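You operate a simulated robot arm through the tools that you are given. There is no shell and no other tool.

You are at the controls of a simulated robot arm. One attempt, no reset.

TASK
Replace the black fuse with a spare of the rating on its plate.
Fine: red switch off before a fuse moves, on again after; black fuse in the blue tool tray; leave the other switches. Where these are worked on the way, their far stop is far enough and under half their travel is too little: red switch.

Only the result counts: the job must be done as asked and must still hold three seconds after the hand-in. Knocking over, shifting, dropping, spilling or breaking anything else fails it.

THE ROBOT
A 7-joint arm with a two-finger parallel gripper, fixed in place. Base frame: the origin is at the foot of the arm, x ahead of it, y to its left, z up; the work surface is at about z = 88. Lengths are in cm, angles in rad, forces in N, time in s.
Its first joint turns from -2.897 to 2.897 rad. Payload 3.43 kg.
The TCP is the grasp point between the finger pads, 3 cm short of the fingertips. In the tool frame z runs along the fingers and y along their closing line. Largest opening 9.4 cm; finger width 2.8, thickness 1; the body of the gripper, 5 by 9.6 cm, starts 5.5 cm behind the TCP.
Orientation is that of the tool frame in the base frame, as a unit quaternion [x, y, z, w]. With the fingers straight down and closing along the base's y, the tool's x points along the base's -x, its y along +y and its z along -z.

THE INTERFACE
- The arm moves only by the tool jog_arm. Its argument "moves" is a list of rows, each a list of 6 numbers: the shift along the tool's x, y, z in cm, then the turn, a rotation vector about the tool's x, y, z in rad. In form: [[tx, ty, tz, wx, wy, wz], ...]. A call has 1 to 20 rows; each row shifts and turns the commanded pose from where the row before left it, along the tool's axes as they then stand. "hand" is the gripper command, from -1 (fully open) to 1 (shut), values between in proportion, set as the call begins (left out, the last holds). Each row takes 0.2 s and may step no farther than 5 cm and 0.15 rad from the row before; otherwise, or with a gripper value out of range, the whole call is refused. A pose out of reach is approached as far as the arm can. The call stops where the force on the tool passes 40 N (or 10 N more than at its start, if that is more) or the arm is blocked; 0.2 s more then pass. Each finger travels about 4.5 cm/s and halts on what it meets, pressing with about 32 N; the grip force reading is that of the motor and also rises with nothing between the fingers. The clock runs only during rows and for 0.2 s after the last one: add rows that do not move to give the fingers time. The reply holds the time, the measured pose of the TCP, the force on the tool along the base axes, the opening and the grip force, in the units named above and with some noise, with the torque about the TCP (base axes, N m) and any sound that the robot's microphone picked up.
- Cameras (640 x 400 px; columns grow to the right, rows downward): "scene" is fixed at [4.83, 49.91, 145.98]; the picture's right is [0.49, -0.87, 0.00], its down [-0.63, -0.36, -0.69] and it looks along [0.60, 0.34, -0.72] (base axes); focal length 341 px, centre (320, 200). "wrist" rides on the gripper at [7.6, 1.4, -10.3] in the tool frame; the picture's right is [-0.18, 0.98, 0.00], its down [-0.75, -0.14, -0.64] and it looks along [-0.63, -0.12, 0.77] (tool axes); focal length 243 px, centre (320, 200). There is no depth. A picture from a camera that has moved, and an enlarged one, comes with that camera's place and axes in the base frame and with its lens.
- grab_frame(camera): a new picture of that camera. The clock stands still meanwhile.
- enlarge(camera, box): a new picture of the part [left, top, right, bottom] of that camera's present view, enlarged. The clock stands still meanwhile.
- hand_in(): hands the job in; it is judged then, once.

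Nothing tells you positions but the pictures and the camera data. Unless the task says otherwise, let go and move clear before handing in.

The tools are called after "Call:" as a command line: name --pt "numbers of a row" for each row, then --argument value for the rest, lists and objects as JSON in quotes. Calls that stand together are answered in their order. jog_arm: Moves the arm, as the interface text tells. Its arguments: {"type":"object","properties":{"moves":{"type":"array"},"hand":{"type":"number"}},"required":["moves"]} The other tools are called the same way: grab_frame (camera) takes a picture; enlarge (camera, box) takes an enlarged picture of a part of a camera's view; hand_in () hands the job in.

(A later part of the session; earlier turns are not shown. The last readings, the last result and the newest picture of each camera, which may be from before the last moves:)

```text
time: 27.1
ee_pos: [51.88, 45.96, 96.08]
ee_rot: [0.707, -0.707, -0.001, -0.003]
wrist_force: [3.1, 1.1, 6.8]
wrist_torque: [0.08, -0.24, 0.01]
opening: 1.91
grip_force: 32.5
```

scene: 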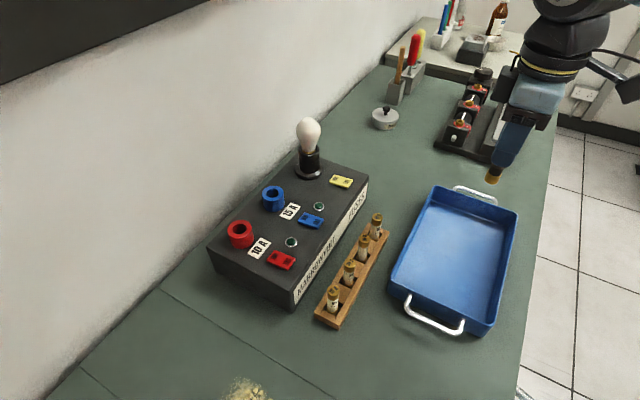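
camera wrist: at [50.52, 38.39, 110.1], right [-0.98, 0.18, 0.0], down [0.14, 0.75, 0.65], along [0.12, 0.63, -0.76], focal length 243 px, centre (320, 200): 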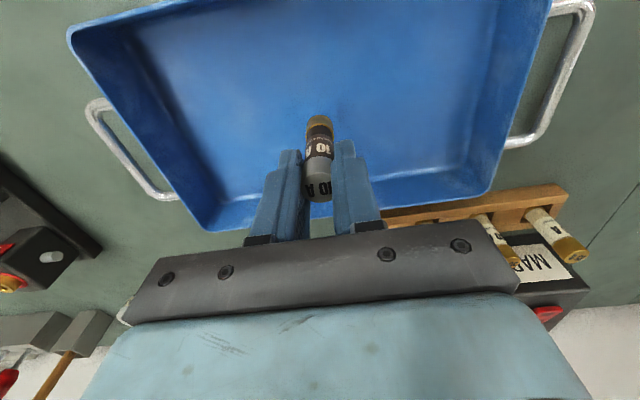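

Call:
jog_arm --pt "0 0 0 0 0 0" --pt "0 0 0 0 0 0" --pt "0 0 0 0 0 0" --pt "0 0 0 0 0 0" --hand 0.1

Call:
enlarge --camera "scene" --box '[420, 180, 520, 270]'

Call:
enlarge --camera "wrist" --box '[230, 60, 430, 240]'

```text
time: 28.1
ee_pos: [52.04, 46.06, 96.07]
ee_rot: [0.708, -0.706, -0.002, -0.002]
wrist_force: [0.0, 1.0, 0.5]
wrist_torque: [0.03, -0.04, -0.01]
opening: 4.23
grip_force: 0.0
```

```text
4.44 times, centred on (470, 225) of scene
camera zoom: at [4.83, 49.91, 145.98], right [0.49, -0.87, 0.0], down [-0.63, -0.36, -0.69], along [0.6, 0.34, -0.72], focal length 1514 px, centre (-347, 89)
```

zoom: 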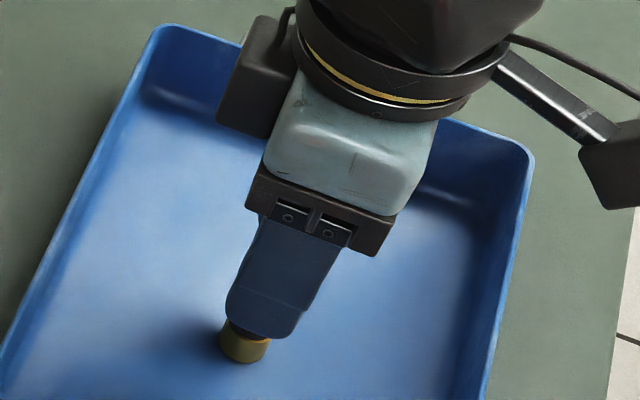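

```text
2.22 times, centred on (330, 150) of wrist
camera zoom: at [50.55, 38.44, 106.29], right [-0.98, 0.18, 0.0], down [0.14, 0.75, 0.65], along [0.12, 0.63, -0.76], focal length 539 px, centre (298, 311)
```

zoom: 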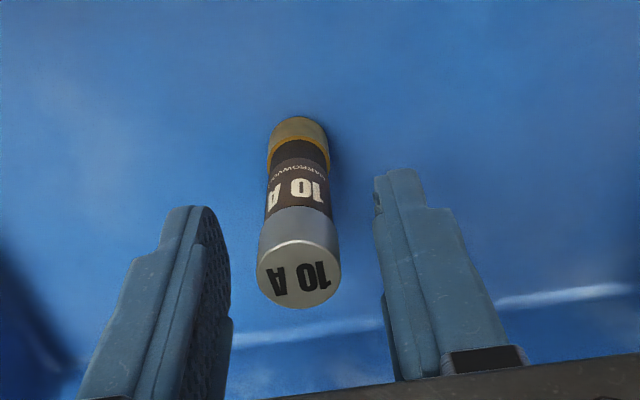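

The fuse stands free. Rising straight up away from it.

Call:
jog_arm --pt "0 0 -1 0 0 0" --pt "0 0 -2 0 0 0" --pt "0 0 -2.5 0 0 0" --pt "0 0 -3.5 0 0 0" --pt "0 0 -4 0 0 0" --pt "0 0 -4 0 0 0" --pt "0 0 0 0 0 0"

Call:
grab_frame --camera "scene"

Call:
grab_frame --camera "wrist"

```text
time: 29.7
ee_pos: [52.04, 45.99, 113.14]
ee_rot: [0.707, -0.707, -0.001, -0.003]
wrist_force: [0.6, 0.7, 0.3]
wrist_torque: [0.02, 0.0, 0.02]
opening: 4.22
grip_force: 0.0
```

```text
taken
```

scene: 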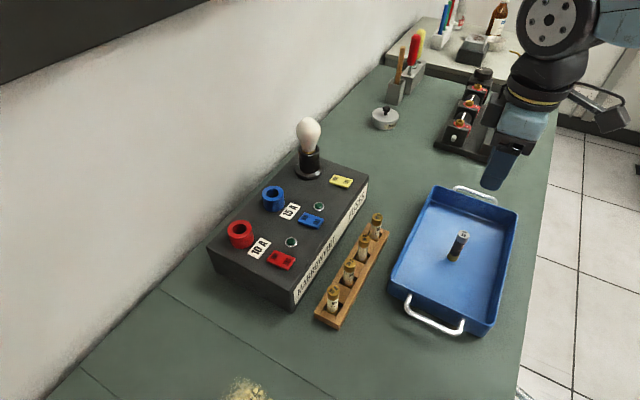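

```text
taken
camera wrist: at [50.54, 38.41, 123.32], right [-0.98, 0.18, 0.0], down [0.14, 0.75, 0.65], along [0.12, 0.63, -0.76], focal length 243 px, centre (320, 200)
```

wrist: 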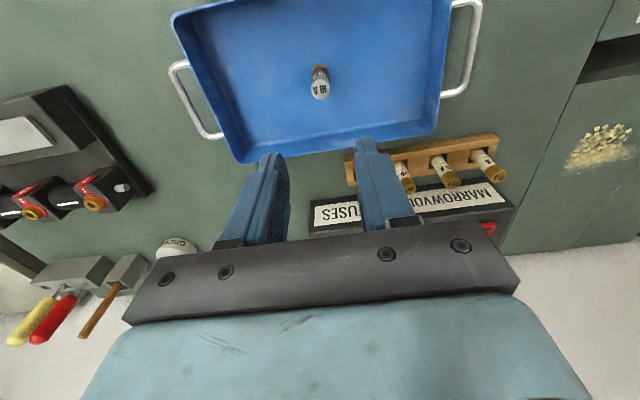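

The black fuse stands upright in the tray. Now hovering over the farthest spare (10 A).

Call:
jog_arm --pt "-2.55 0.917 0.19 0 0 0" --pt "-2.55 0.917 0.19 0 0 0" --pt "-2.55 0.917 0.19 0 0 0" --pt "-2.55 0.917 0.19 0 0 0" --pt "-2.55 0.917 0.19 0 0 0" --pt "-2.55 0.917 0.19 0 0 0" --pt "0 0 0 0 0 0"

Call:
grab_frame --camera "wrist"

Call:
enlarge --camera "wrist" --box '[250, 40, 430, 180]'

Call:
enlarge --camera "scene" --box '[320, 180, 430, 300]'

```text
time: 31.3
ee_pos: [46.46, 61.32, 112.05]
ee_rot: [0.707, -0.707, -0.002, -0.002]
wrist_force: [-0.1, 0.2, 1.0]
wrist_torque: [0.0, -0.03, 0.0]
opening: 4.24
grip_force: 0.0
```

```text
taken
camera wrist: at [45.0, 53.68, 122.27], right [-0.98, 0.18, 0.0], down [0.14, 0.75, 0.65], along [0.12, 0.63, -0.76], focal length 243 px, centre (320, 200)
```

wrist: 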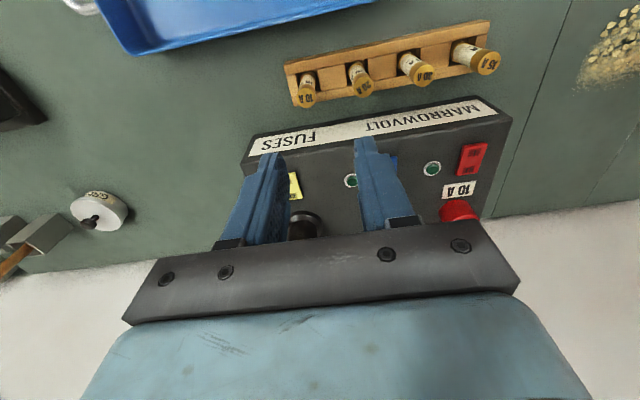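

```text
2.86 times, centred on (340, 110) of wrist
camera zoom: at [45.0, 53.68, 122.27], right [-0.98, 0.18, 0.0], down [0.14, 0.75, 0.65], along [0.12, 0.63, -0.76], focal length 693 px, centre (263, 457)
```

zoom: 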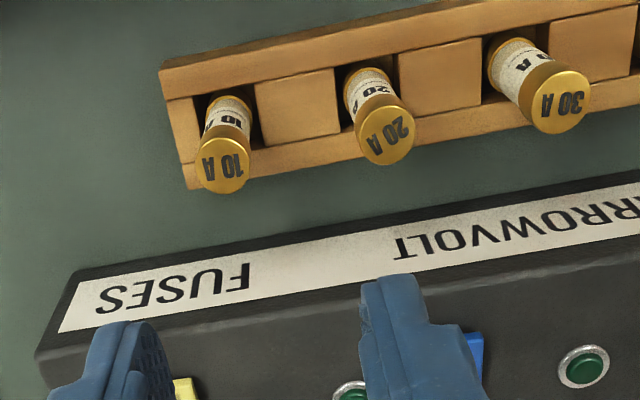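

```text
3.33 times, centred on (375, 240) of scene
camera zoom: at [4.83, 49.91, 145.98], right [0.49, -0.87, 0.0], down [-0.63, -0.36, -0.69], along [0.6, 0.34, -0.72], focal length 1135 px, centre (137, 67)
```

zoom: 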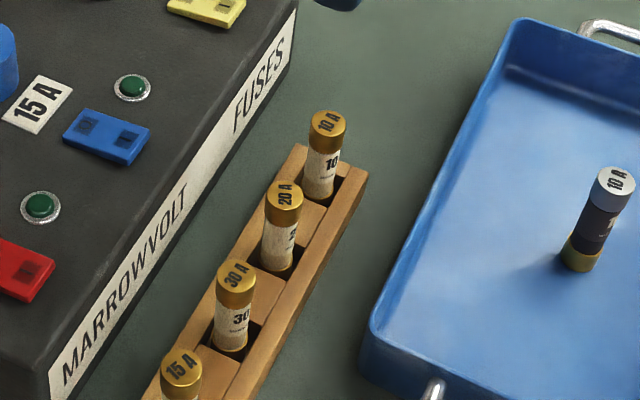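

The 10 A spare triangulates to about (47.9, 61.6) with its top near z 96. Shifting over it and coming closer.

Call:
jog_arm --pt "-0.28 -1.44 0 0 0 0" --pt "0 0 2.5 0 0 0" --pt "0 0 2.5 0 0 0" --pt "0 0 2.5 0 0 0" --pt "0 0 0 0 0 0"

Call:
enlarge --camera "wrist" --box '[220, 40, 420, 200]'

Call:
enlarge --camera "scene" --box '[320, 150, 440, 270]'

```text
time: 32.5
ee_pos: [47.93, 61.62, 104.54]
ee_rot: [0.708, -0.706, -0.002, -0.002]
wrist_force: [-0.1, -0.2, -0.6]
wrist_torque: [0.03, -0.01, 0.0]
opening: 4.21
grip_force: 0.0
```

```text
2.50 times, centred on (320, 120) of wrist
camera zoom: at [46.42, 54.01, 114.76], right [-0.98, 0.18, 0.0], down [0.14, 0.75, 0.65], along [0.12, 0.63, -0.76], focal length 606 px, centre (320, 400)
```

zoom: 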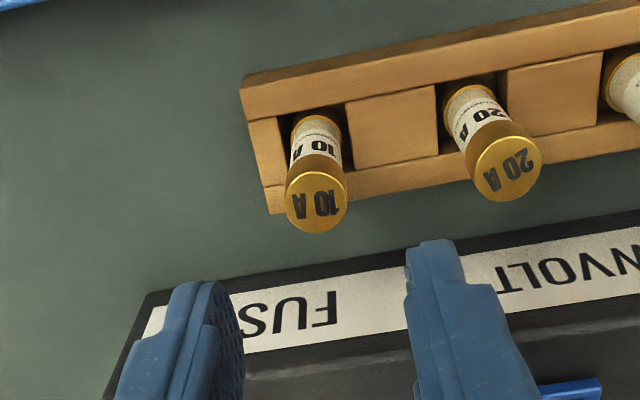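

```text
3.33 times, centred on (380, 210) of scene
camera zoom: at [4.83, 49.91, 145.98], right [0.49, -0.87, 0.0], down [-0.63, -0.36, -0.69], along [0.6, 0.34, -0.72], focal length 1135 px, centre (120, 167)
```

zoom: 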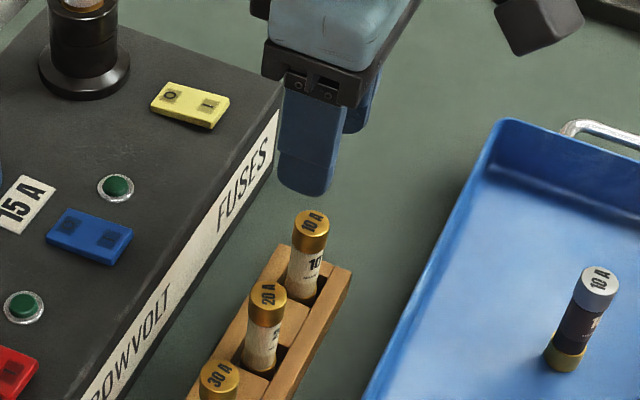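

The spare sits at about (47.9, 61.5), top near z 96; the rack's top is around z 90. I'll lower the open fingers around it.

Call:
jog_arm --pt "0.1 0 2.0 0 0 0" --pt "0 0 2.0 0 0 0" --pt "0 0 2.0 0 0 0" --pt "0 0 0 0 0 0"

Call:
enlarge --camera "wrist" --box '[220, 60, 420, 220]'

Call:
enlarge --camera "scene" --box '[320, 150, 440, 270]'

```text
time: 33.5
ee_pos: [47.94, 61.55, 98.59]
ee_rot: [-0.706, 0.708, 0.002, 0.002]
wrist_force: [-0.7, 0.3, 0.0]
wrist_torque: [0.01, -0.02, 0.01]
opening: 4.22
grip_force: 0.0
```

```text
2.50 times, centred on (320, 140) of wrist
camera zoom: at [46.45, 53.93, 108.73], right [-0.98, 0.18, 0.0], down [0.14, 0.75, 0.65], along [0.12, 0.63, -0.76], focal length 606 px, centre (320, 350)
```

zoom: 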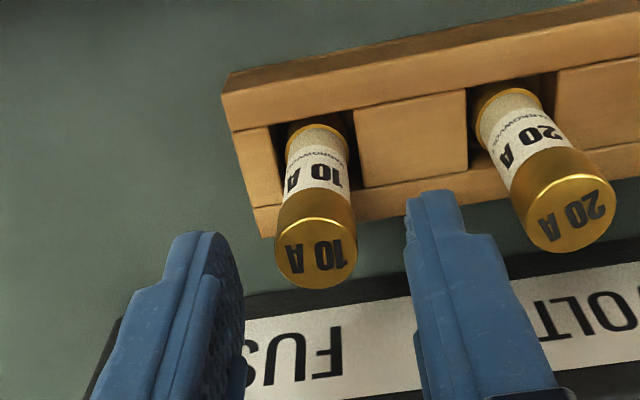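

```text
3.33 times, centred on (380, 210) of scene
camera zoom: at [4.83, 49.91, 145.98], right [0.49, -0.87, 0.0], down [-0.63, -0.36, -0.69], along [0.6, 0.34, -0.72], focal length 1135 px, centre (120, 167)
```

zoom: 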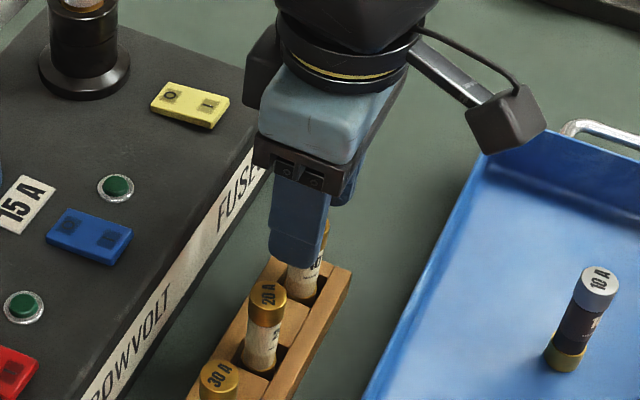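

Aligned. Final descent to TCP z ≈ 95.2, then close.

Call:
jog_arm --pt "0 0 1.2 0 0 0" --pt "0 0 1.2 0 0 0" --pt "0 0 0.95 0 0 0" --pt "0 0 0 0 0 0"

Call:
enlarge --camera "wrist" --box '[220, 60, 420, 220]'

Call:
enlarge --camera "scene" --box '[340, 190, 420, 260]'

```text
time: 34.5
ee_pos: [47.94, 61.51, 95.25]
ee_rot: [0.707, -0.707, -0.002, -0.002]
wrist_force: [1.2, 0.9, 0.7]
wrist_torque: [-0.01, -0.03, 0.0]
opening: 4.22
grip_force: 0.2
```

```text
2.50 times, centred on (320, 140) of wrist
camera zoom: at [46.47, 53.88, 105.38], right [-0.98, 0.18, 0.0], down [0.14, 0.75, 0.65], along [0.12, 0.63, -0.76], focal length 606 px, centre (320, 350)
```

zoom: 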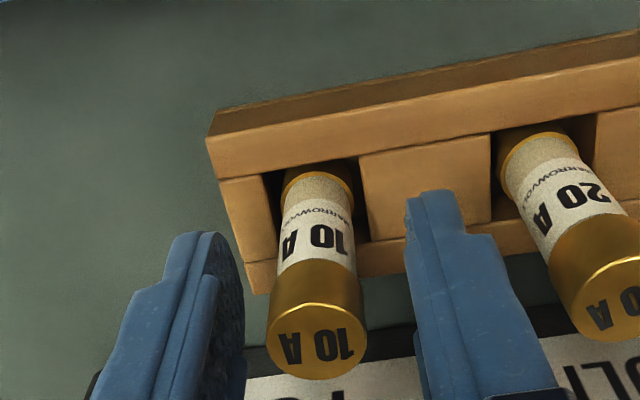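

```text
5.71 times, centred on (380, 225) of scene
camera zoom: at [4.83, 49.91, 145.98], right [0.49, -0.87, 0.0], down [-0.63, -0.36, -0.69], along [0.6, 0.34, -0.72], focal length 1946 px, centre (-23, 57)
```

zoom: 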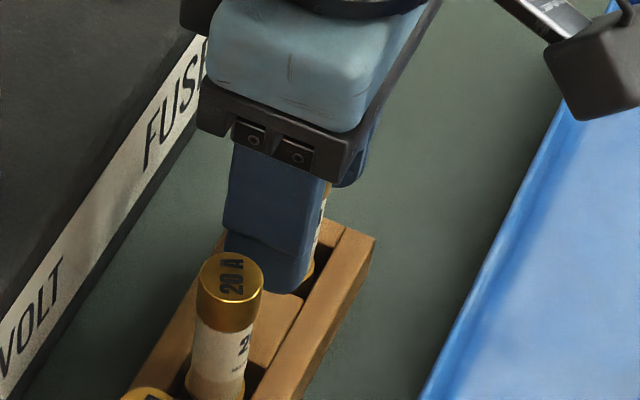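

Fingers are around the spare with the tips clear of the rack. Closing.

Call:
jog_arm --pt "0 0 0 0 0 0" --pt "0 0 0 0 0 0" --pt "0 0 0 0 0 0" --pt "0 0 0 0 0 0" --pt "0 0 0 0 0 0" --hand 1

Call:
enlarge --camera "wrist" --box '[220, 60, 420, 220]'

```text
time: 35.7
ee_pos: [47.9, 61.62, 95.01]
ee_rot: [0.707, -0.707, -0.002, -0.002]
wrist_force: [0.4, -0.9, 0.9]
wrist_torque: [0.03, -0.03, 0.02]
opening: 1.91
grip_force: 31.8
```

```text
2.50 times, centred on (320, 140) of wrist
camera zoom: at [46.48, 53.88, 105.4], right [-0.98, 0.18, 0.0], down [0.14, 0.75, 0.65], along [0.12, 0.63, -0.76], focal length 606 px, centre (320, 350)
```

zoom: 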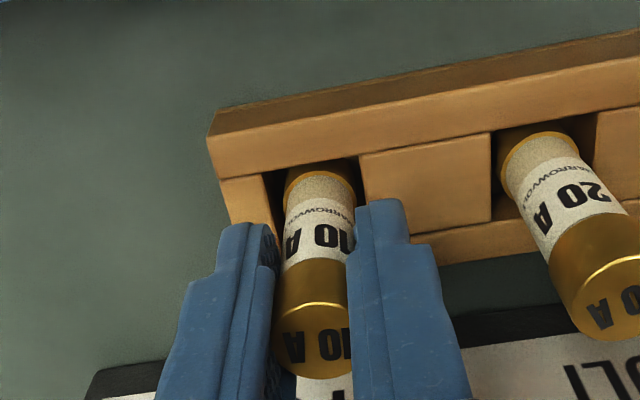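

Gripped (1.91 cm). Lifting straight out.

Call:
jog_arm --pt "0 0 -0.3 0 0 0" --pt "0 0 -0.5 0 0 0" --pt "0 0 -0.8 0 0 0" --pt "0 0 -1.2 0 0 0" --pt "0 0 -1.5 0 0 0" --pt "0 0 0 0 0 0"

Call:
enlarge --camera "scene" --box '[320, 150, 440, 270]'

Call:
enlarge --camera "wrist" --box '[220, 60, 420, 220]'

```text
time: 37.1
ee_pos: [47.98, 61.49, 99.51]
ee_rot: [-0.707, 0.707, 0.002, 0.001]
wrist_force: [-0.7, -0.3, -0.8]
wrist_torque: [-0.01, 0.02, 0.01]
opening: 1.89
grip_force: 32.0
```

```text
3.33 times, centred on (380, 210) of scene
camera zoom: at [4.83, 49.91, 145.98], right [0.49, -0.87, 0.0], down [-0.63, -0.36, -0.69], along [0.6, 0.34, -0.72], focal length 1135 px, centre (120, 167)
```

zoom: 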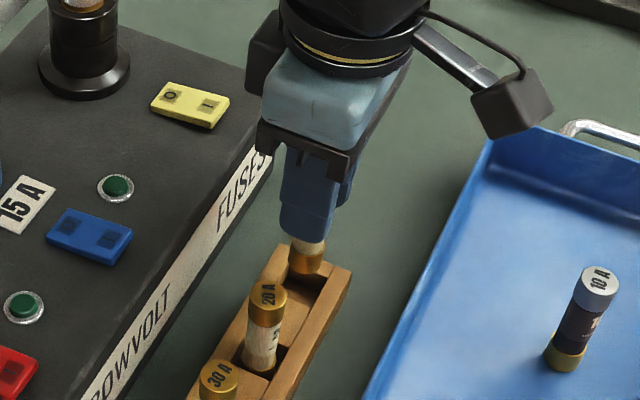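

```text
2.50 times, centred on (320, 140) of wrist
camera zoom: at [46.54, 53.9, 109.67], right [-0.98, 0.18, 0.0], down [0.14, 0.75, 0.65], along [0.12, 0.63, -0.76], focal length 606 px, centre (320, 350)
```

zoom: 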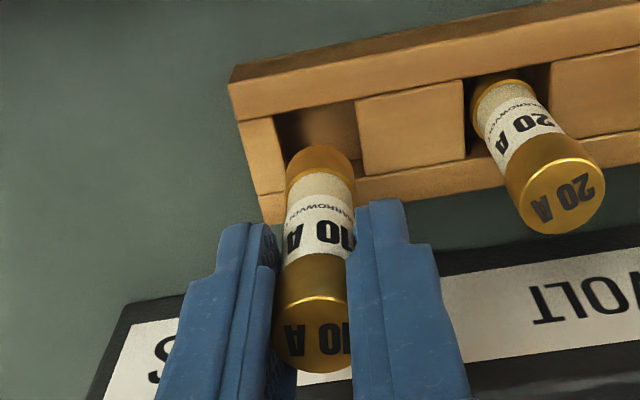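

The spare is free of the rack. I'll raise it and carry it round (x first, then y) to near the red holder.

Call:
jog_arm --pt "0 0 -2.7 0 0 0" --pt "0 0 -2.7 0 0 0" --pt "0 0 -2.7 0 0 0" --pt "0 0 -2.7 0 0 0" --pt "0 0 -2.7 0 0 0" --pt "0 2.925 0 0 0 0" --pt "0 2.925 0 0 0 0" --pt "0 2.925 0 0 0 0" --pt "0 2.925 0 0 0 0" --pt "0 2.925 0 0 0 0" --pt "0 2.925 0 0 0 0" --pt "-3 0 0 0 0 0" --pt "-3 0 0 0 0 0" --pt "-3 0 0 0 0 0" --pt "-3 0 0 0 0 0" --pt "0 0 0 0 0 0"

Call:
grab_frame --camera "wrist"

Call:
enlarge --camera "wrist" --box '[240, 20, 400, 180]'

Call:
grab_frame --camera "scene"

Call:
enlarge --camera "scene" --box '[180, 130, 320, 260]'

```text
time: 40.5
ee_pos: [30.44, 73.54, 113.03]
ee_rot: [-0.707, 0.707, 0.002, 0.002]
wrist_force: [0.4, 0.3, -0.4]
wrist_torque: [-0.04, -0.02, 0.02]
opening: 1.95
grip_force: 32.3
```

```text
taken
camera wrist: at [28.95, 65.94, 123.18], right [-0.98, 0.18, 0.0], down [0.14, 0.75, 0.65], along [0.12, 0.63, -0.76], focal length 243 px, centre (320, 200)
```

wrist: 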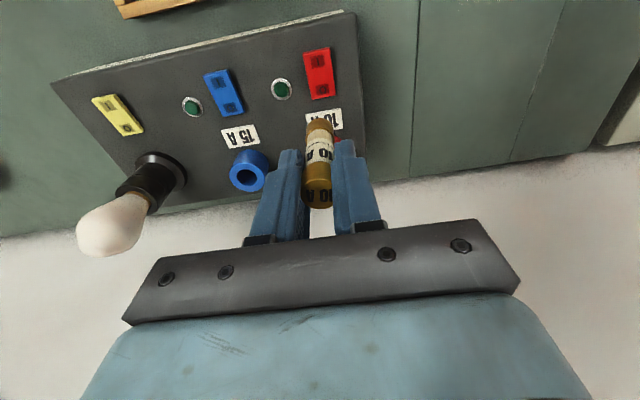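

```text
2.50 times, centred on (320, 100) of wrist
camera zoom: at [28.95, 65.94, 123.18], right [-0.98, 0.18, 0.0], down [0.14, 0.75, 0.65], along [0.12, 0.63, -0.76], focal length 606 px, centre (320, 450)
```

zoom: 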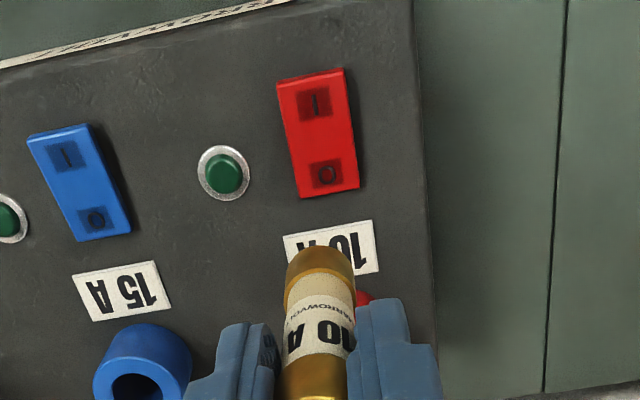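

```text
taken
```

scene: 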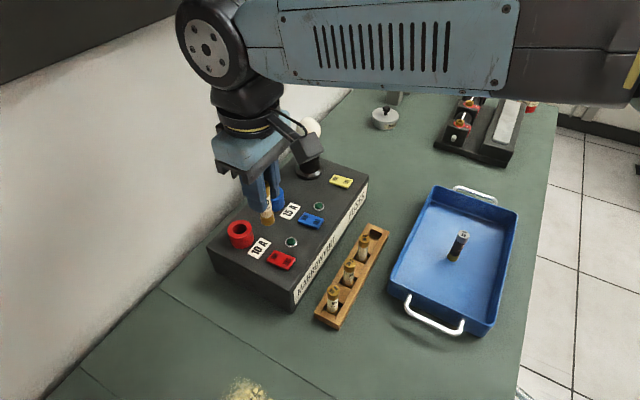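

```text
3.08 times, centred on (250, 195) of scene
camera zoom: at [4.83, 49.91, 145.98], right [0.49, -0.87, 0.0], down [-0.63, -0.36, -0.69], along [0.6, 0.34, -0.72], focal length 1048 px, centre (535, 215)
```

zoom: 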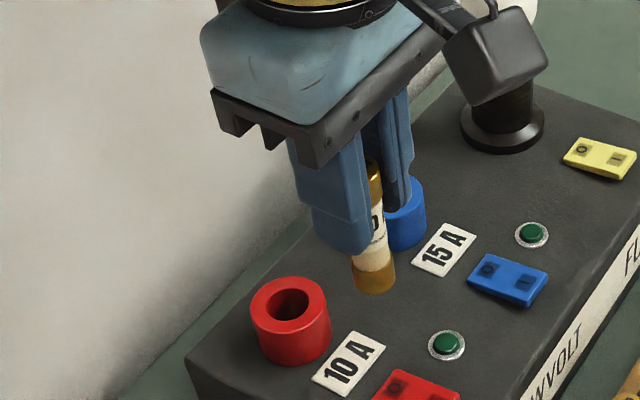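

Both cameras agree the red hole is at about (30.4, 80.55) with its rim near z 99.3. Moving over it while staying high.

Call:
jog_arm --pt "-2.4 0 0 0 0 0" --pt "-2.3 0 0 0 0 0" --pt "-2.3 0 0 0 0 0" --pt "0 0 0 0 0 0"

Call:
enlarge --camera "scene" --box '[180, 130, 320, 260]'

Call:
enlarge --camera "wrist" --box '[240, 60, 400, 220]'

```text
time: 41.5
ee_pos: [30.39, 80.55, 113.02]
ee_rot: [-0.707, 0.707, 0.002, 0.001]
wrist_force: [0.1, 0.2, 0.3]
wrist_torque: [0.0, -0.01, 0.0]
opening: 1.95
grip_force: 31.8
```

```text
3.08 times, centred on (250, 195) of scene
camera zoom: at [4.83, 49.91, 145.98], right [0.49, -0.87, 0.0], down [-0.63, -0.36, -0.69], along [0.6, 0.34, -0.72], focal length 1048 px, centre (535, 215)
```

zoom: 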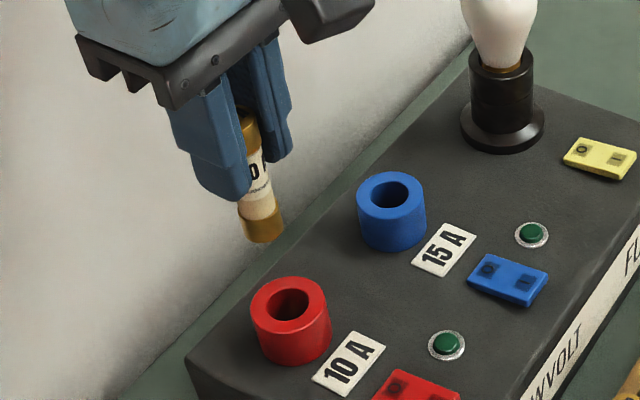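

```text
2.50 times, centred on (320, 140) of wrist
camera zoom: at [28.86, 72.94, 123.22], right [-0.98, 0.18, 0.0], down [0.14, 0.75, 0.65], along [0.12, 0.63, -0.76], focal length 606 px, centre (320, 350)
```

zoom: 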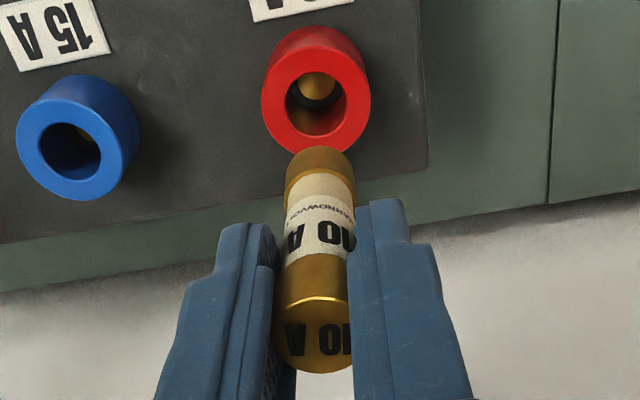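

The hole (≈2.5 cm wide) is at about (30.4, 80.6), matching the tool position. Coming down until the fuse bottom is just above the rim.

Call:
jog_arm --pt "0 0 2 0 0 0" --pt "0 0 2 0 0 0" --pt "0 0 1.2 0 0 0" --pt "0 0 0 0 0 0" --pt "0 0 0 0 0 0"

Call:
enlarge --camera "scene" --box '[200, 170, 290, 260]'

Call:
enlarge --camera "wrist" --box '[270, 80, 370, 180]'

```text
time: 42.7
ee_pos: [30.44, 80.43, 107.99]
ee_rot: [-0.707, 0.707, 0.002, 0.002]
wrist_force: [-0.3, 0.1, -1.0]
wrist_torque: [0.01, -0.04, 0.04]
opening: 1.96
grip_force: 32.6
```

```text
4.44 times, centred on (245, 215) of scene
camera zoom: at [4.83, 49.91, 145.98], right [0.49, -0.87, 0.0], down [-0.63, -0.36, -0.69], along [0.6, 0.34, -0.72], focal length 1514 px, centre (653, 133)
```

zoom: 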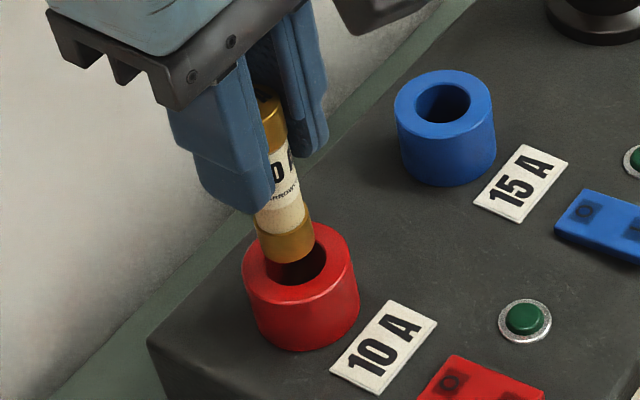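

```text
4.00 times, centred on (320, 130) of wrist
camera zoom: at [28.95, 72.89, 118.08], right [-0.98, 0.18, 0.0], down [0.14, 0.75, 0.65], along [0.12, 0.63, -0.76], focal length 970 px, centre (320, 480)
```

zoom: 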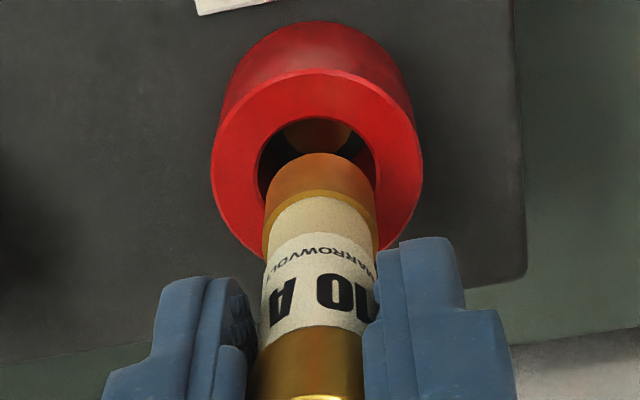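

Nearly aligned. I'll zoom further in both views to judge the remaining offset before inserting.

Call:
enlarge --camera "scene" --box '[222, 195, 262, 250]'

Call:
enlarge --camera "wrist" --box '[285, 80, 355, 140]'

```text
7.27 times, centred on (242, 222) of scene
camera zoom: at [4.83, 49.91, 145.98], right [0.49, -0.87, 0.0], down [-0.63, -0.36, -0.69], along [0.6, 0.34, -0.72], focal length 2477 px, centre (887, 36)
```

zoom: 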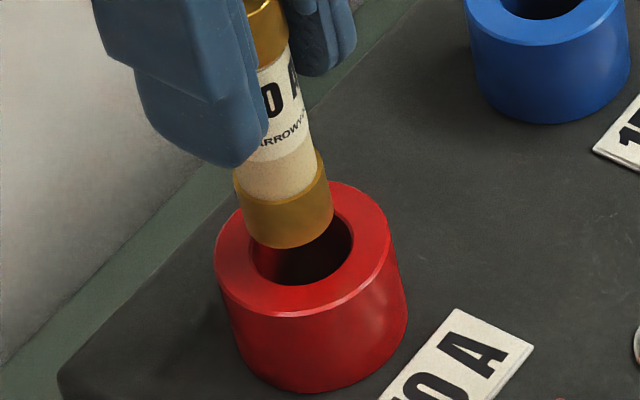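

```text
6.67 times, centred on (320, 110) of wrist
camera zoom: at [28.95, 72.89, 118.08], right [-0.98, 0.18, 0.0], down [0.14, 0.75, 0.65], along [0.12, 0.63, -0.76], focal length 1618 px, centre (320, 800)
```

zoom: 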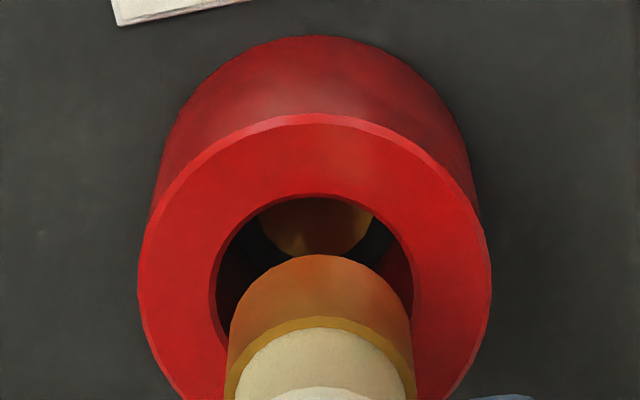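

The remaining offset looks under 1 mm. I'll nudge slightly (x +0.06, y +0.04) and descend slowly, watching the force.

Call:
jog_arm --pt "-0.04 -0.06 0 0 0 0" --pt "0 0 0.3 0 0 0" --pt "0 0 0.3 0 0 0" --pt "0 0 0.3 0 0 0" --pt "0 0 0.2 0 0 0" --pt "0 0 0.2 0 0 0" --pt "0 0 0.2 0 0 0" --pt "0 0 0 0 0 0"

Call:
enlarge --camera "scene" --box '[222, 195, 262, 250]'

Call:
enlarge --camera "wrist" --box '[285, 80, 355, 140]'

```text
time: 44.5
ee_pos: [30.5, 80.61, 106.33]
ee_rot: [0.707, -0.707, -0.002, -0.002]
wrist_force: [-0.3, -0.5, -1.5]
wrist_torque: [0.01, -0.01, 0.01]
opening: 1.96
grip_force: 31.9
```

```text
7.27 times, centred on (242, 222) of scene
camera zoom: at [4.83, 49.91, 145.98], right [0.49, -0.87, 0.0], down [-0.63, -0.36, -0.69], along [0.6, 0.34, -0.72], focal length 2477 px, centre (887, 36)
```

zoom: 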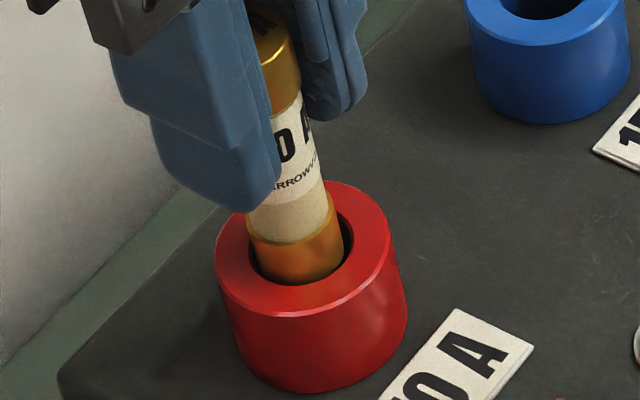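

```text
6.67 times, centred on (320, 110) of wrist
camera zoom: at [28.96, 72.89, 116.57], right [-0.98, 0.18, 0.0], down [0.14, 0.75, 0.65], along [0.12, 0.63, -0.76], focal length 1618 px, centre (320, 800)
```

zoom: 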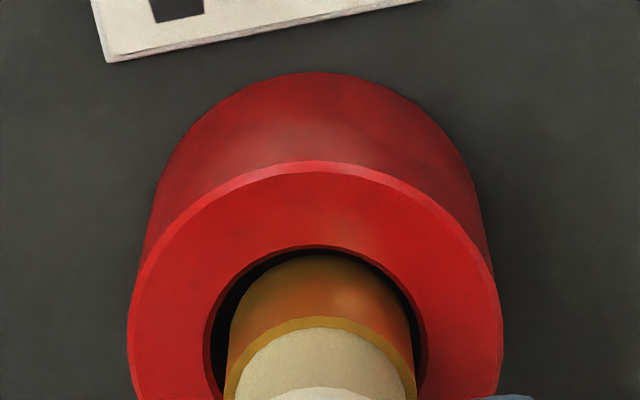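

The fuse bottom has entered the hole with even gaps and no force. Continuing down.

Call:
jog_arm --pt "0 0 0.25 0 0 0" --pt "0 0 0.25 0 0 0" --pt "0 0 0.25 0 0 0" --pt "0 0 0.25 0 0 0" --pt "0 0 0 0 0 0"

Call:
enlarge --camera "wrist" --box '[270, 80, 370, 180]'

Call:
enlarge --camera "scene" --box '[222, 195, 262, 250]'

```text
time: 45.7
ee_pos: [30.38, 80.42, 105.47]
ee_rot: [-0.707, 0.708, 0.003, 0.002]
wrist_force: [-0.2, -0.4, -0.4]
wrist_torque: [-0.05, 0.0, 0.0]
opening: 1.92
grip_force: 31.9
```

```text
4.00 times, centred on (320, 130) of wrist
camera zoom: at [28.97, 72.91, 115.58], right [-0.98, 0.18, 0.0], down [0.14, 0.75, 0.65], along [0.12, 0.63, -0.76], focal length 970 px, centre (320, 480)
```

zoom: 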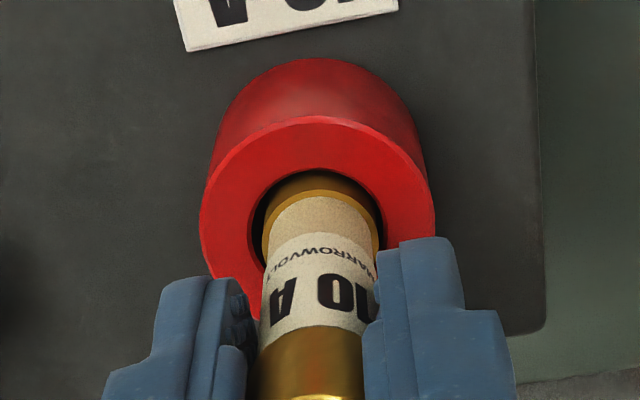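

```text
7.27 times, centred on (242, 222) of scene
camera zoom: at [4.83, 49.91, 145.98], right [0.49, -0.87, 0.0], down [-0.63, -0.36, -0.69], along [0.6, 0.34, -0.72], focal length 2477 px, centre (887, 36)
```

zoom: 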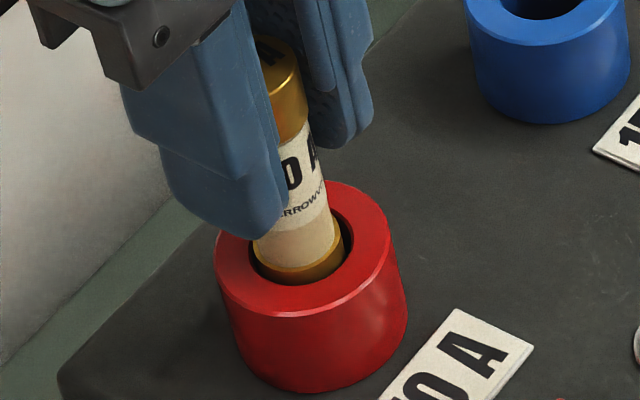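

It's going in freely. Continuing down toward its seat.

Call:
jog_arm --pt "0 0 0.25 0 0 0" --pt "0 0 0.25 0 0 0" --pt "0 0 0.25 0 0 0" --pt "0 0 0.25 0 0 0" --pt "0 0 0.2 0 0 0" --pt "0 0 0.2 0 0 0" --pt "0 0 0 0 0 0"

Call:
enlarge --camera "scene" --box '[222, 195, 262, 250]'

```text
time: 47.3
ee_pos: [30.5, 80.6, 103.98]
ee_rot: [-0.707, 0.707, 0.001, 0.002]
wrist_force: [0.4, -0.7, -0.3]
wrist_torque: [-0.01, 0.03, -0.03]
opening: 1.94
grip_force: 31.7
```

```text
7.27 times, centred on (242, 222) of scene
camera zoom: at [4.83, 49.91, 145.98], right [0.49, -0.87, 0.0], down [-0.63, -0.36, -0.69], along [0.6, 0.34, -0.72], focal length 2477 px, centre (887, 36)
```

zoom: 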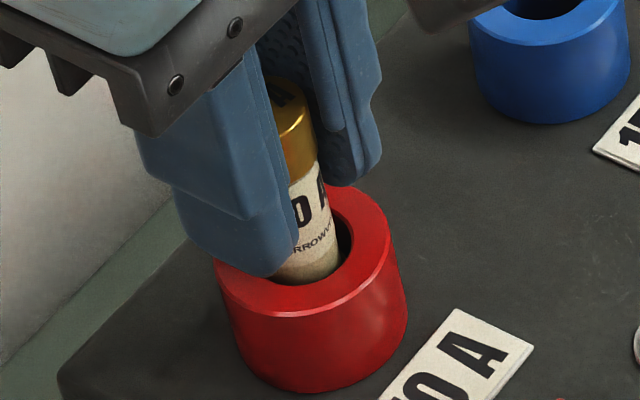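

Call:
jog_arm --pt "0 0 0.2 0 0 0" --pt "0 0 0.2 0 0 0" --pt "0 0 0.15 0 0 0" --pt "0 0 0 0 0 0"

Call:
enlarge --camera "scene" --box '[222, 195, 262, 250]'

Call:
enlarge --camera "wrist" --box '[270, 80, 370, 180]'

```text
time: 48.3
ee_pos: [30.44, 80.34, 103.57]
ee_rot: [0.707, -0.707, 0.0, -0.003]
wrist_force: [1.7, -0.5, 7.3]
wrist_torque: [-0.03, -0.06, 0.03]
opening: 1.92
grip_force: 31.6
```

```text
7.27 times, centred on (242, 222) of scene
camera zoom: at [4.83, 49.91, 145.98], right [0.49, -0.87, 0.0], down [-0.63, -0.36, -0.69], along [0.6, 0.34, -0.72], focal length 2477 px, centre (887, 36)
```

zoom: 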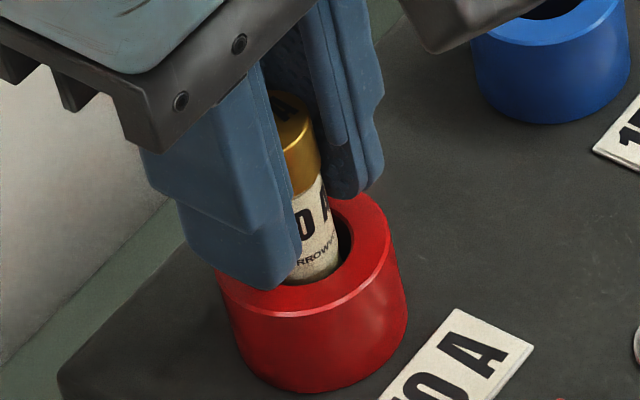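

```text
4.00 times, centred on (320, 130) of wrist
camera zoom: at [28.97, 72.94, 113.7], right [-0.98, 0.18, 0.0], down [0.14, 0.75, 0.65], along [0.12, 0.64, -0.76], focal length 970 px, centre (320, 480)
```

zoom: 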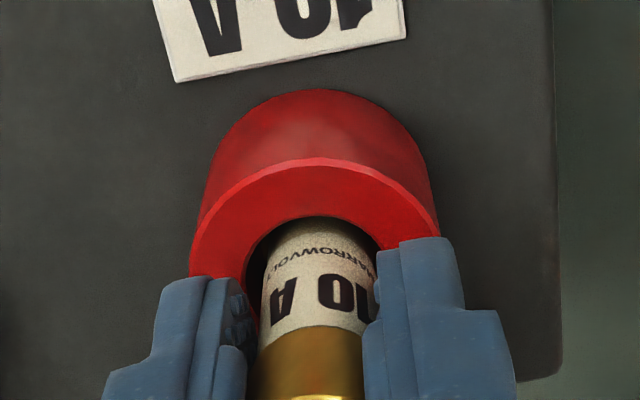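

The exposed length is still about 0.3 cm more than the old fuse had, so it isn't fully seated. Pressing on gently.

Call:
jog_arm --pt "0 0 0.1 0 0 0" --pt "0 0 0.1 0 0 0" --pt "0 0 0 0 0 0"

Call:
enlarge --camera "scene" --box '[222, 195, 262, 250]'

```text
time: 49.1
ee_pos: [30.48, 80.59, 103.48]
ee_rot: [0.708, -0.707, -0.002, -0.004]
wrist_force: [2.5, 4.3, 30.4]
wrist_torque: [0.28, -0.17, 0.0]
opening: 1.94
grip_force: 32.4
```

```text
7.27 times, centred on (242, 222) of scene
camera zoom: at [4.83, 49.91, 145.98], right [0.49, -0.87, 0.0], down [-0.63, -0.36, -0.69], along [0.6, 0.34, -0.72], focal length 2477 px, centre (887, 36)
```

zoom: 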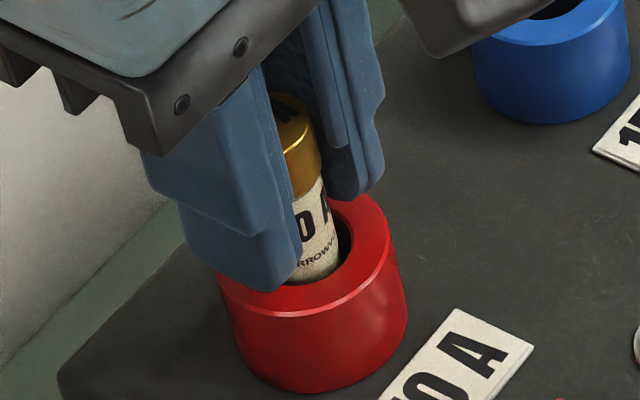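

Force rose to about 30 N. I'll compare directly with the earlier wrist view of the seated black fuse, using the same crop.

Call:
enlarge --camera "wrist" --box '[230, 60, 430, 240]'

Call:
enlarge --camera "scene" --box '[210, 190, 320, 290]'

```text
2.22 times, centred on (330, 150) of wrist
camera zoom: at [28.94, 72.87, 113.65], right [-0.98, 0.18, 0.0], down [0.14, 0.75, 0.65], along [0.12, 0.64, -0.76], focal length 539 px, centre (298, 311)
```

zoom: 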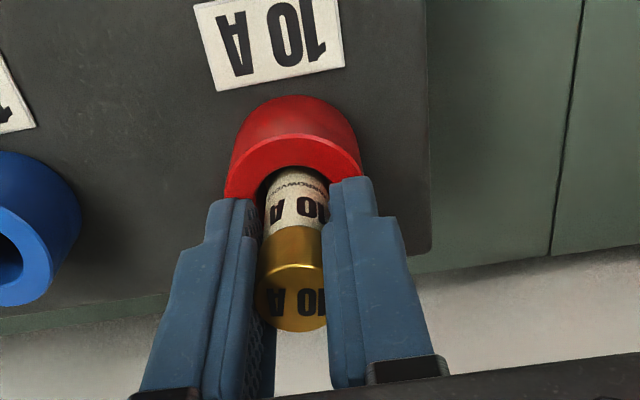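

```text
4.00 times, centred on (265, 240) of scene
camera zoom: at [4.83, 49.91, 145.98], right [0.49, -0.87, 0.0], down [-0.63, -0.36, -0.69], along [0.6, 0.34, -0.72], focal length 1362 px, centre (540, 40)
```

zoom: 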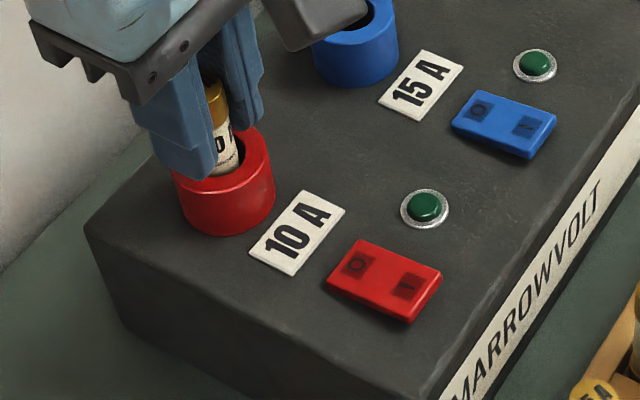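

The new fuse's cap edge and lettering now sit exactly where the old one's did, and it's on a hard stop, so it is seated. Relieving the press and releasing.

Call:
jog_arm --pt "0 0 -0.12 0 0 0" --pt "0 0 -0.06 0 0 0" --pt "0 0 0 0 0 0"

```text
time: 49.9
ee_pos: [30.4, 80.44, 103.52]
ee_rot: [-0.707, 0.707, 0.001, 0.003]
wrist_force: [2.5, 3.1, 27.4]
wrist_torque: [0.25, -0.13, 0.01]
opening: 1.92
grip_force: 31.8
```

Call:
jog_arm --pt "0 0 0 0 0 0" --pt "0 0 0 0 0 0"

```text
time: 50.5
ee_pos: [30.5, 80.47, 103.54]
ee_rot: [-0.707, 0.707, 0.002, 0.002]
wrist_force: [0.9, 1.7, 25.6]
wrist_torque: [0.08, -0.12, 0.0]
opening: 1.94
grip_force: 31.7
```

Call:
jog_arm --pt "0 0 -0.1 0 0 0" --pt "0 0 0 0 0 0"

Call:
enlarge --camera "scene" --box '[222, 195, 262, 250]'

```text
time: 51.1
ee_pos: [30.39, 80.54, 103.5]
ee_rot: [0.708, -0.706, -0.001, -0.001]
wrist_force: [1.3, -1.6, 13.7]
wrist_torque: [-0.11, 0.01, -0.04]
opening: 1.92
grip_force: 31.8
```

```text
7.27 times, centred on (242, 222) of scene
camera zoom: at [4.83, 49.91, 145.98], right [0.49, -0.87, 0.0], down [-0.63, -0.36, -0.69], along [0.6, 0.34, -0.72], focal length 2477 px, centre (887, 36)
```

zoom: 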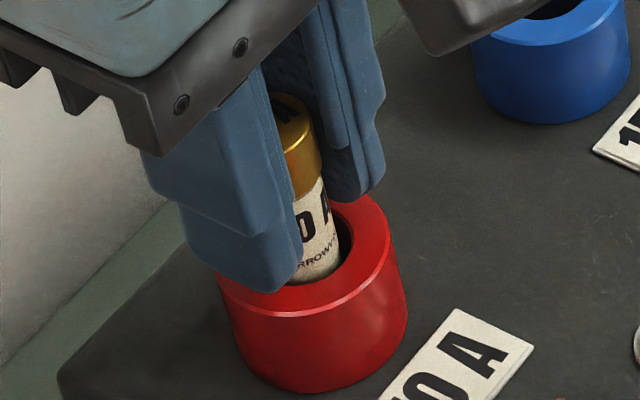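

Force is easing off as expected. One more tenth up, then open.

Call:
jog_arm --pt "0 0 -0.1 0 0 0" --pt "0 0 0 0 0 0"

```text
time: 51.7
ee_pos: [30.46, 80.54, 103.53]
ee_rot: [0.707, -0.707, -0.002, -0.001]
wrist_force: [-0.5, -0.5, -0.5]
wrist_torque: [-0.05, 0.05, -0.02]
opening: 1.95
grip_force: 32.3
```

Call:
jog_arm --pt "0 0 0 0 0 0" --pt "0 0 0 0 0 0" --pt "0 0 0 0 0 0" --pt "0 0 0 0 0 0" --hand 0.0

Call:
enlarge --camera "wrist" --box '[230, 60, 430, 240]'

Call:
enlarge --camera "scene" --box '[222, 195, 262, 250]'

```text
time: 52.7
ee_pos: [30.4, 80.52, 103.52]
ee_rot: [-0.707, 0.707, 0.002, 0.002]
wrist_force: [0.3, -0.3, 0.2]
wrist_torque: [0.01, 0.05, 0.02]
opening: 4.67
grip_force: 0.0
```

```text
2.22 times, centred on (330, 150) of wrist
camera zoom: at [28.97, 72.96, 113.8], right [-0.98, 0.18, 0.0], down [0.14, 0.75, 0.65], along [0.12, 0.63, -0.76], focal length 539 px, centre (298, 311)
```

zoom: 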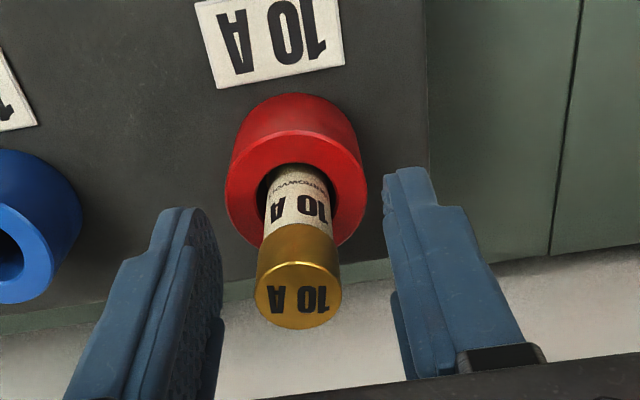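

```text
7.27 times, centred on (242, 222) of scene
camera zoom: at [4.83, 49.91, 145.98], right [0.49, -0.87, 0.0], down [-0.63, -0.36, -0.69], along [0.6, 0.34, -0.72], focal length 2477 px, centre (887, 36)
```

zoom: 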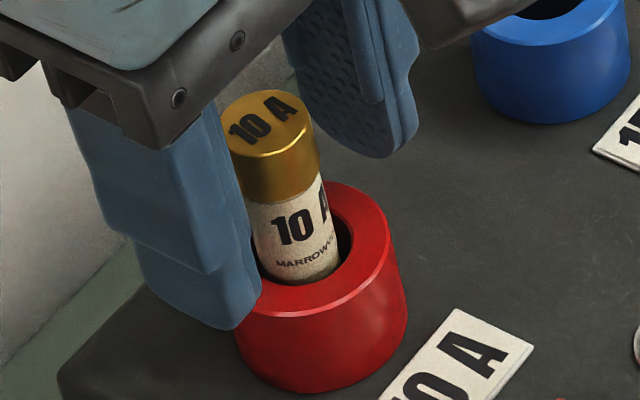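

Released and standing in place at the same height as the old one. Rising clear, then closing the fingers and moving over the red switch's I end.

Call:
jog_arm --pt "0 0 -1 0 0 0" --pt "0 0 -2 0 0 0" --pt "0 0 -3 0 0 0" --pt "0 0 -3 0 0 0" --pt "0 0 0 0 0 0"

Call:
jog_arm --pt "2.6 0.11 0 0 0 0" --pt "2.6 0.11 0 0 0 0" --pt "2.6 0.11 0 0 0 0" --pt "2.5 0.1 0 0 0 0" --pt "0 0 0 0 0 0" --pt "0 0 0 0 0 0" --hand 1

Call:
grab_frame --camera "wrist"

Call:
enlarge --camera "scene" --box '[210, 180, 330, 290]'

```text
time: 53.9
ee_pos: [30.39, 80.39, 112.83]
ee_rot: [0.707, -0.707, -0.002, -0.002]
wrist_force: [-1.0, -0.2, -0.5]
wrist_torque: [-0.04, -0.01, 0.02]
opening: 4.7
grip_force: 0.0
```

```text
time: 55.3
ee_pos: [30.12, 70.24, 112.59]
ee_rot: [0.707, -0.707, -0.002, -0.002]
wrist_force: [0.2, 0.4, -0.5]
wrist_torque: [0.0, -0.01, -0.02]
opening: 0.0
grip_force: 32.0
```

```text
taken
camera wrist: at [28.55, 62.63, 122.78], right [-0.98, 0.18, 0.0], down [0.14, 0.75, 0.65], along [0.12, 0.63, -0.76], focal length 243 px, centre (320, 200)
```

wrist: 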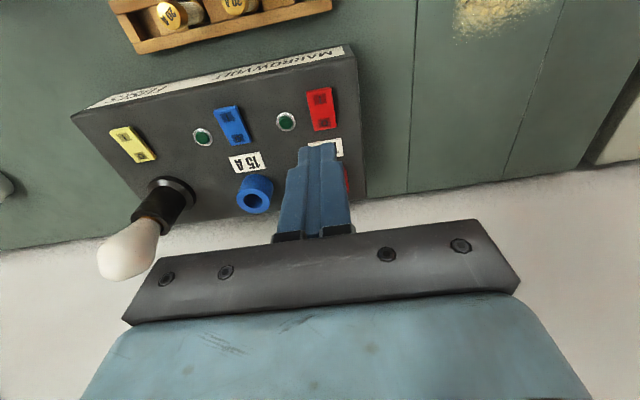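

```text
3.64 times, centred on (270, 235) of scene
camera zoom: at [4.83, 49.91, 145.98], right [0.49, -0.87, 0.0], down [-0.63, -0.36, -0.69], along [0.6, 0.34, -0.72], focal length 1239 px, centre (502, 73)
```

zoom: 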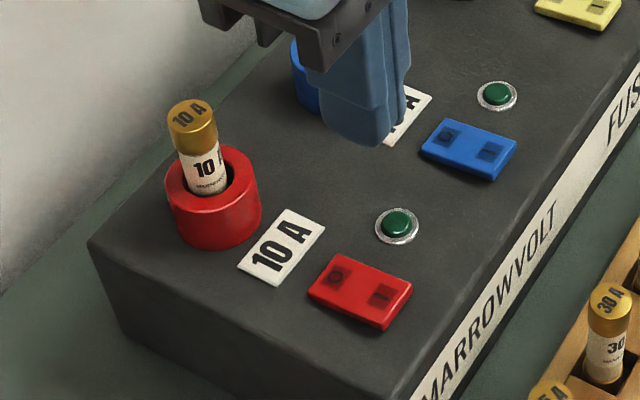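

The new fuse stands neatly in the red holder. Now coming down over the I end of the red switch.

Call:
jog_arm --pt "0 0.05 3 0 0 0" --pt "0 0 3 0 0 0" --pt "0 0 3 0 0 0" --pt "0 0 1.8 0 0 0" --pt "0 0 0 0 0 0"

Call:
enlarge --camera "scene" --box '[210, 180, 330, 290]'

Call:
grab_frame --camera "wrist"

```text
time: 56.5
ee_pos: [29.81, 70.12, 101.72]
ee_rot: [0.707, -0.707, -0.002, -0.001]
wrist_force: [0.5, 0.2, 0.9]
wrist_torque: [0.02, 0.0, 0.0]
opening: 0.0
grip_force: 31.4
```

```text
3.64 times, centred on (270, 235) of scene
camera zoom: at [4.83, 49.91, 145.98], right [0.49, -0.87, 0.0], down [-0.63, -0.36, -0.69], along [0.6, 0.34, -0.72], focal length 1239 px, centre (502, 73)
```

zoom: 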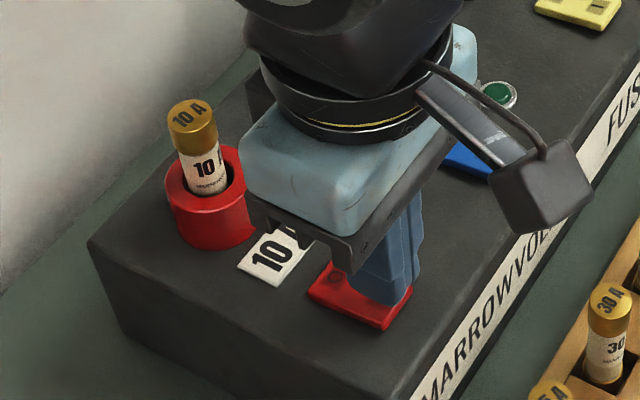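

```text
taken
camera wrist: at [28.45, 62.58, 111.98], right [-0.98, 0.18, 0.0], down [0.14, 0.75, 0.65], along [0.12, 0.63, -0.76], focal length 243 px, centre (320, 200)
```

wrist: 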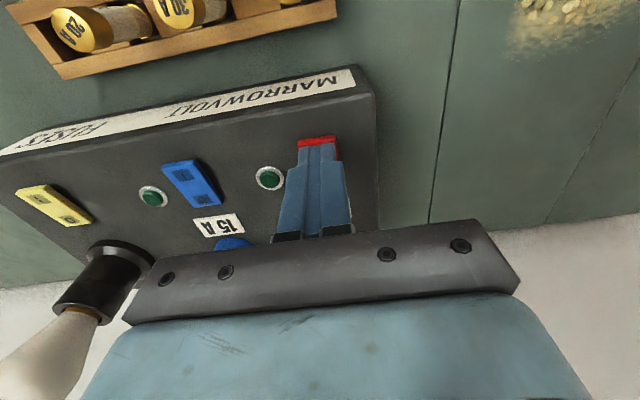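

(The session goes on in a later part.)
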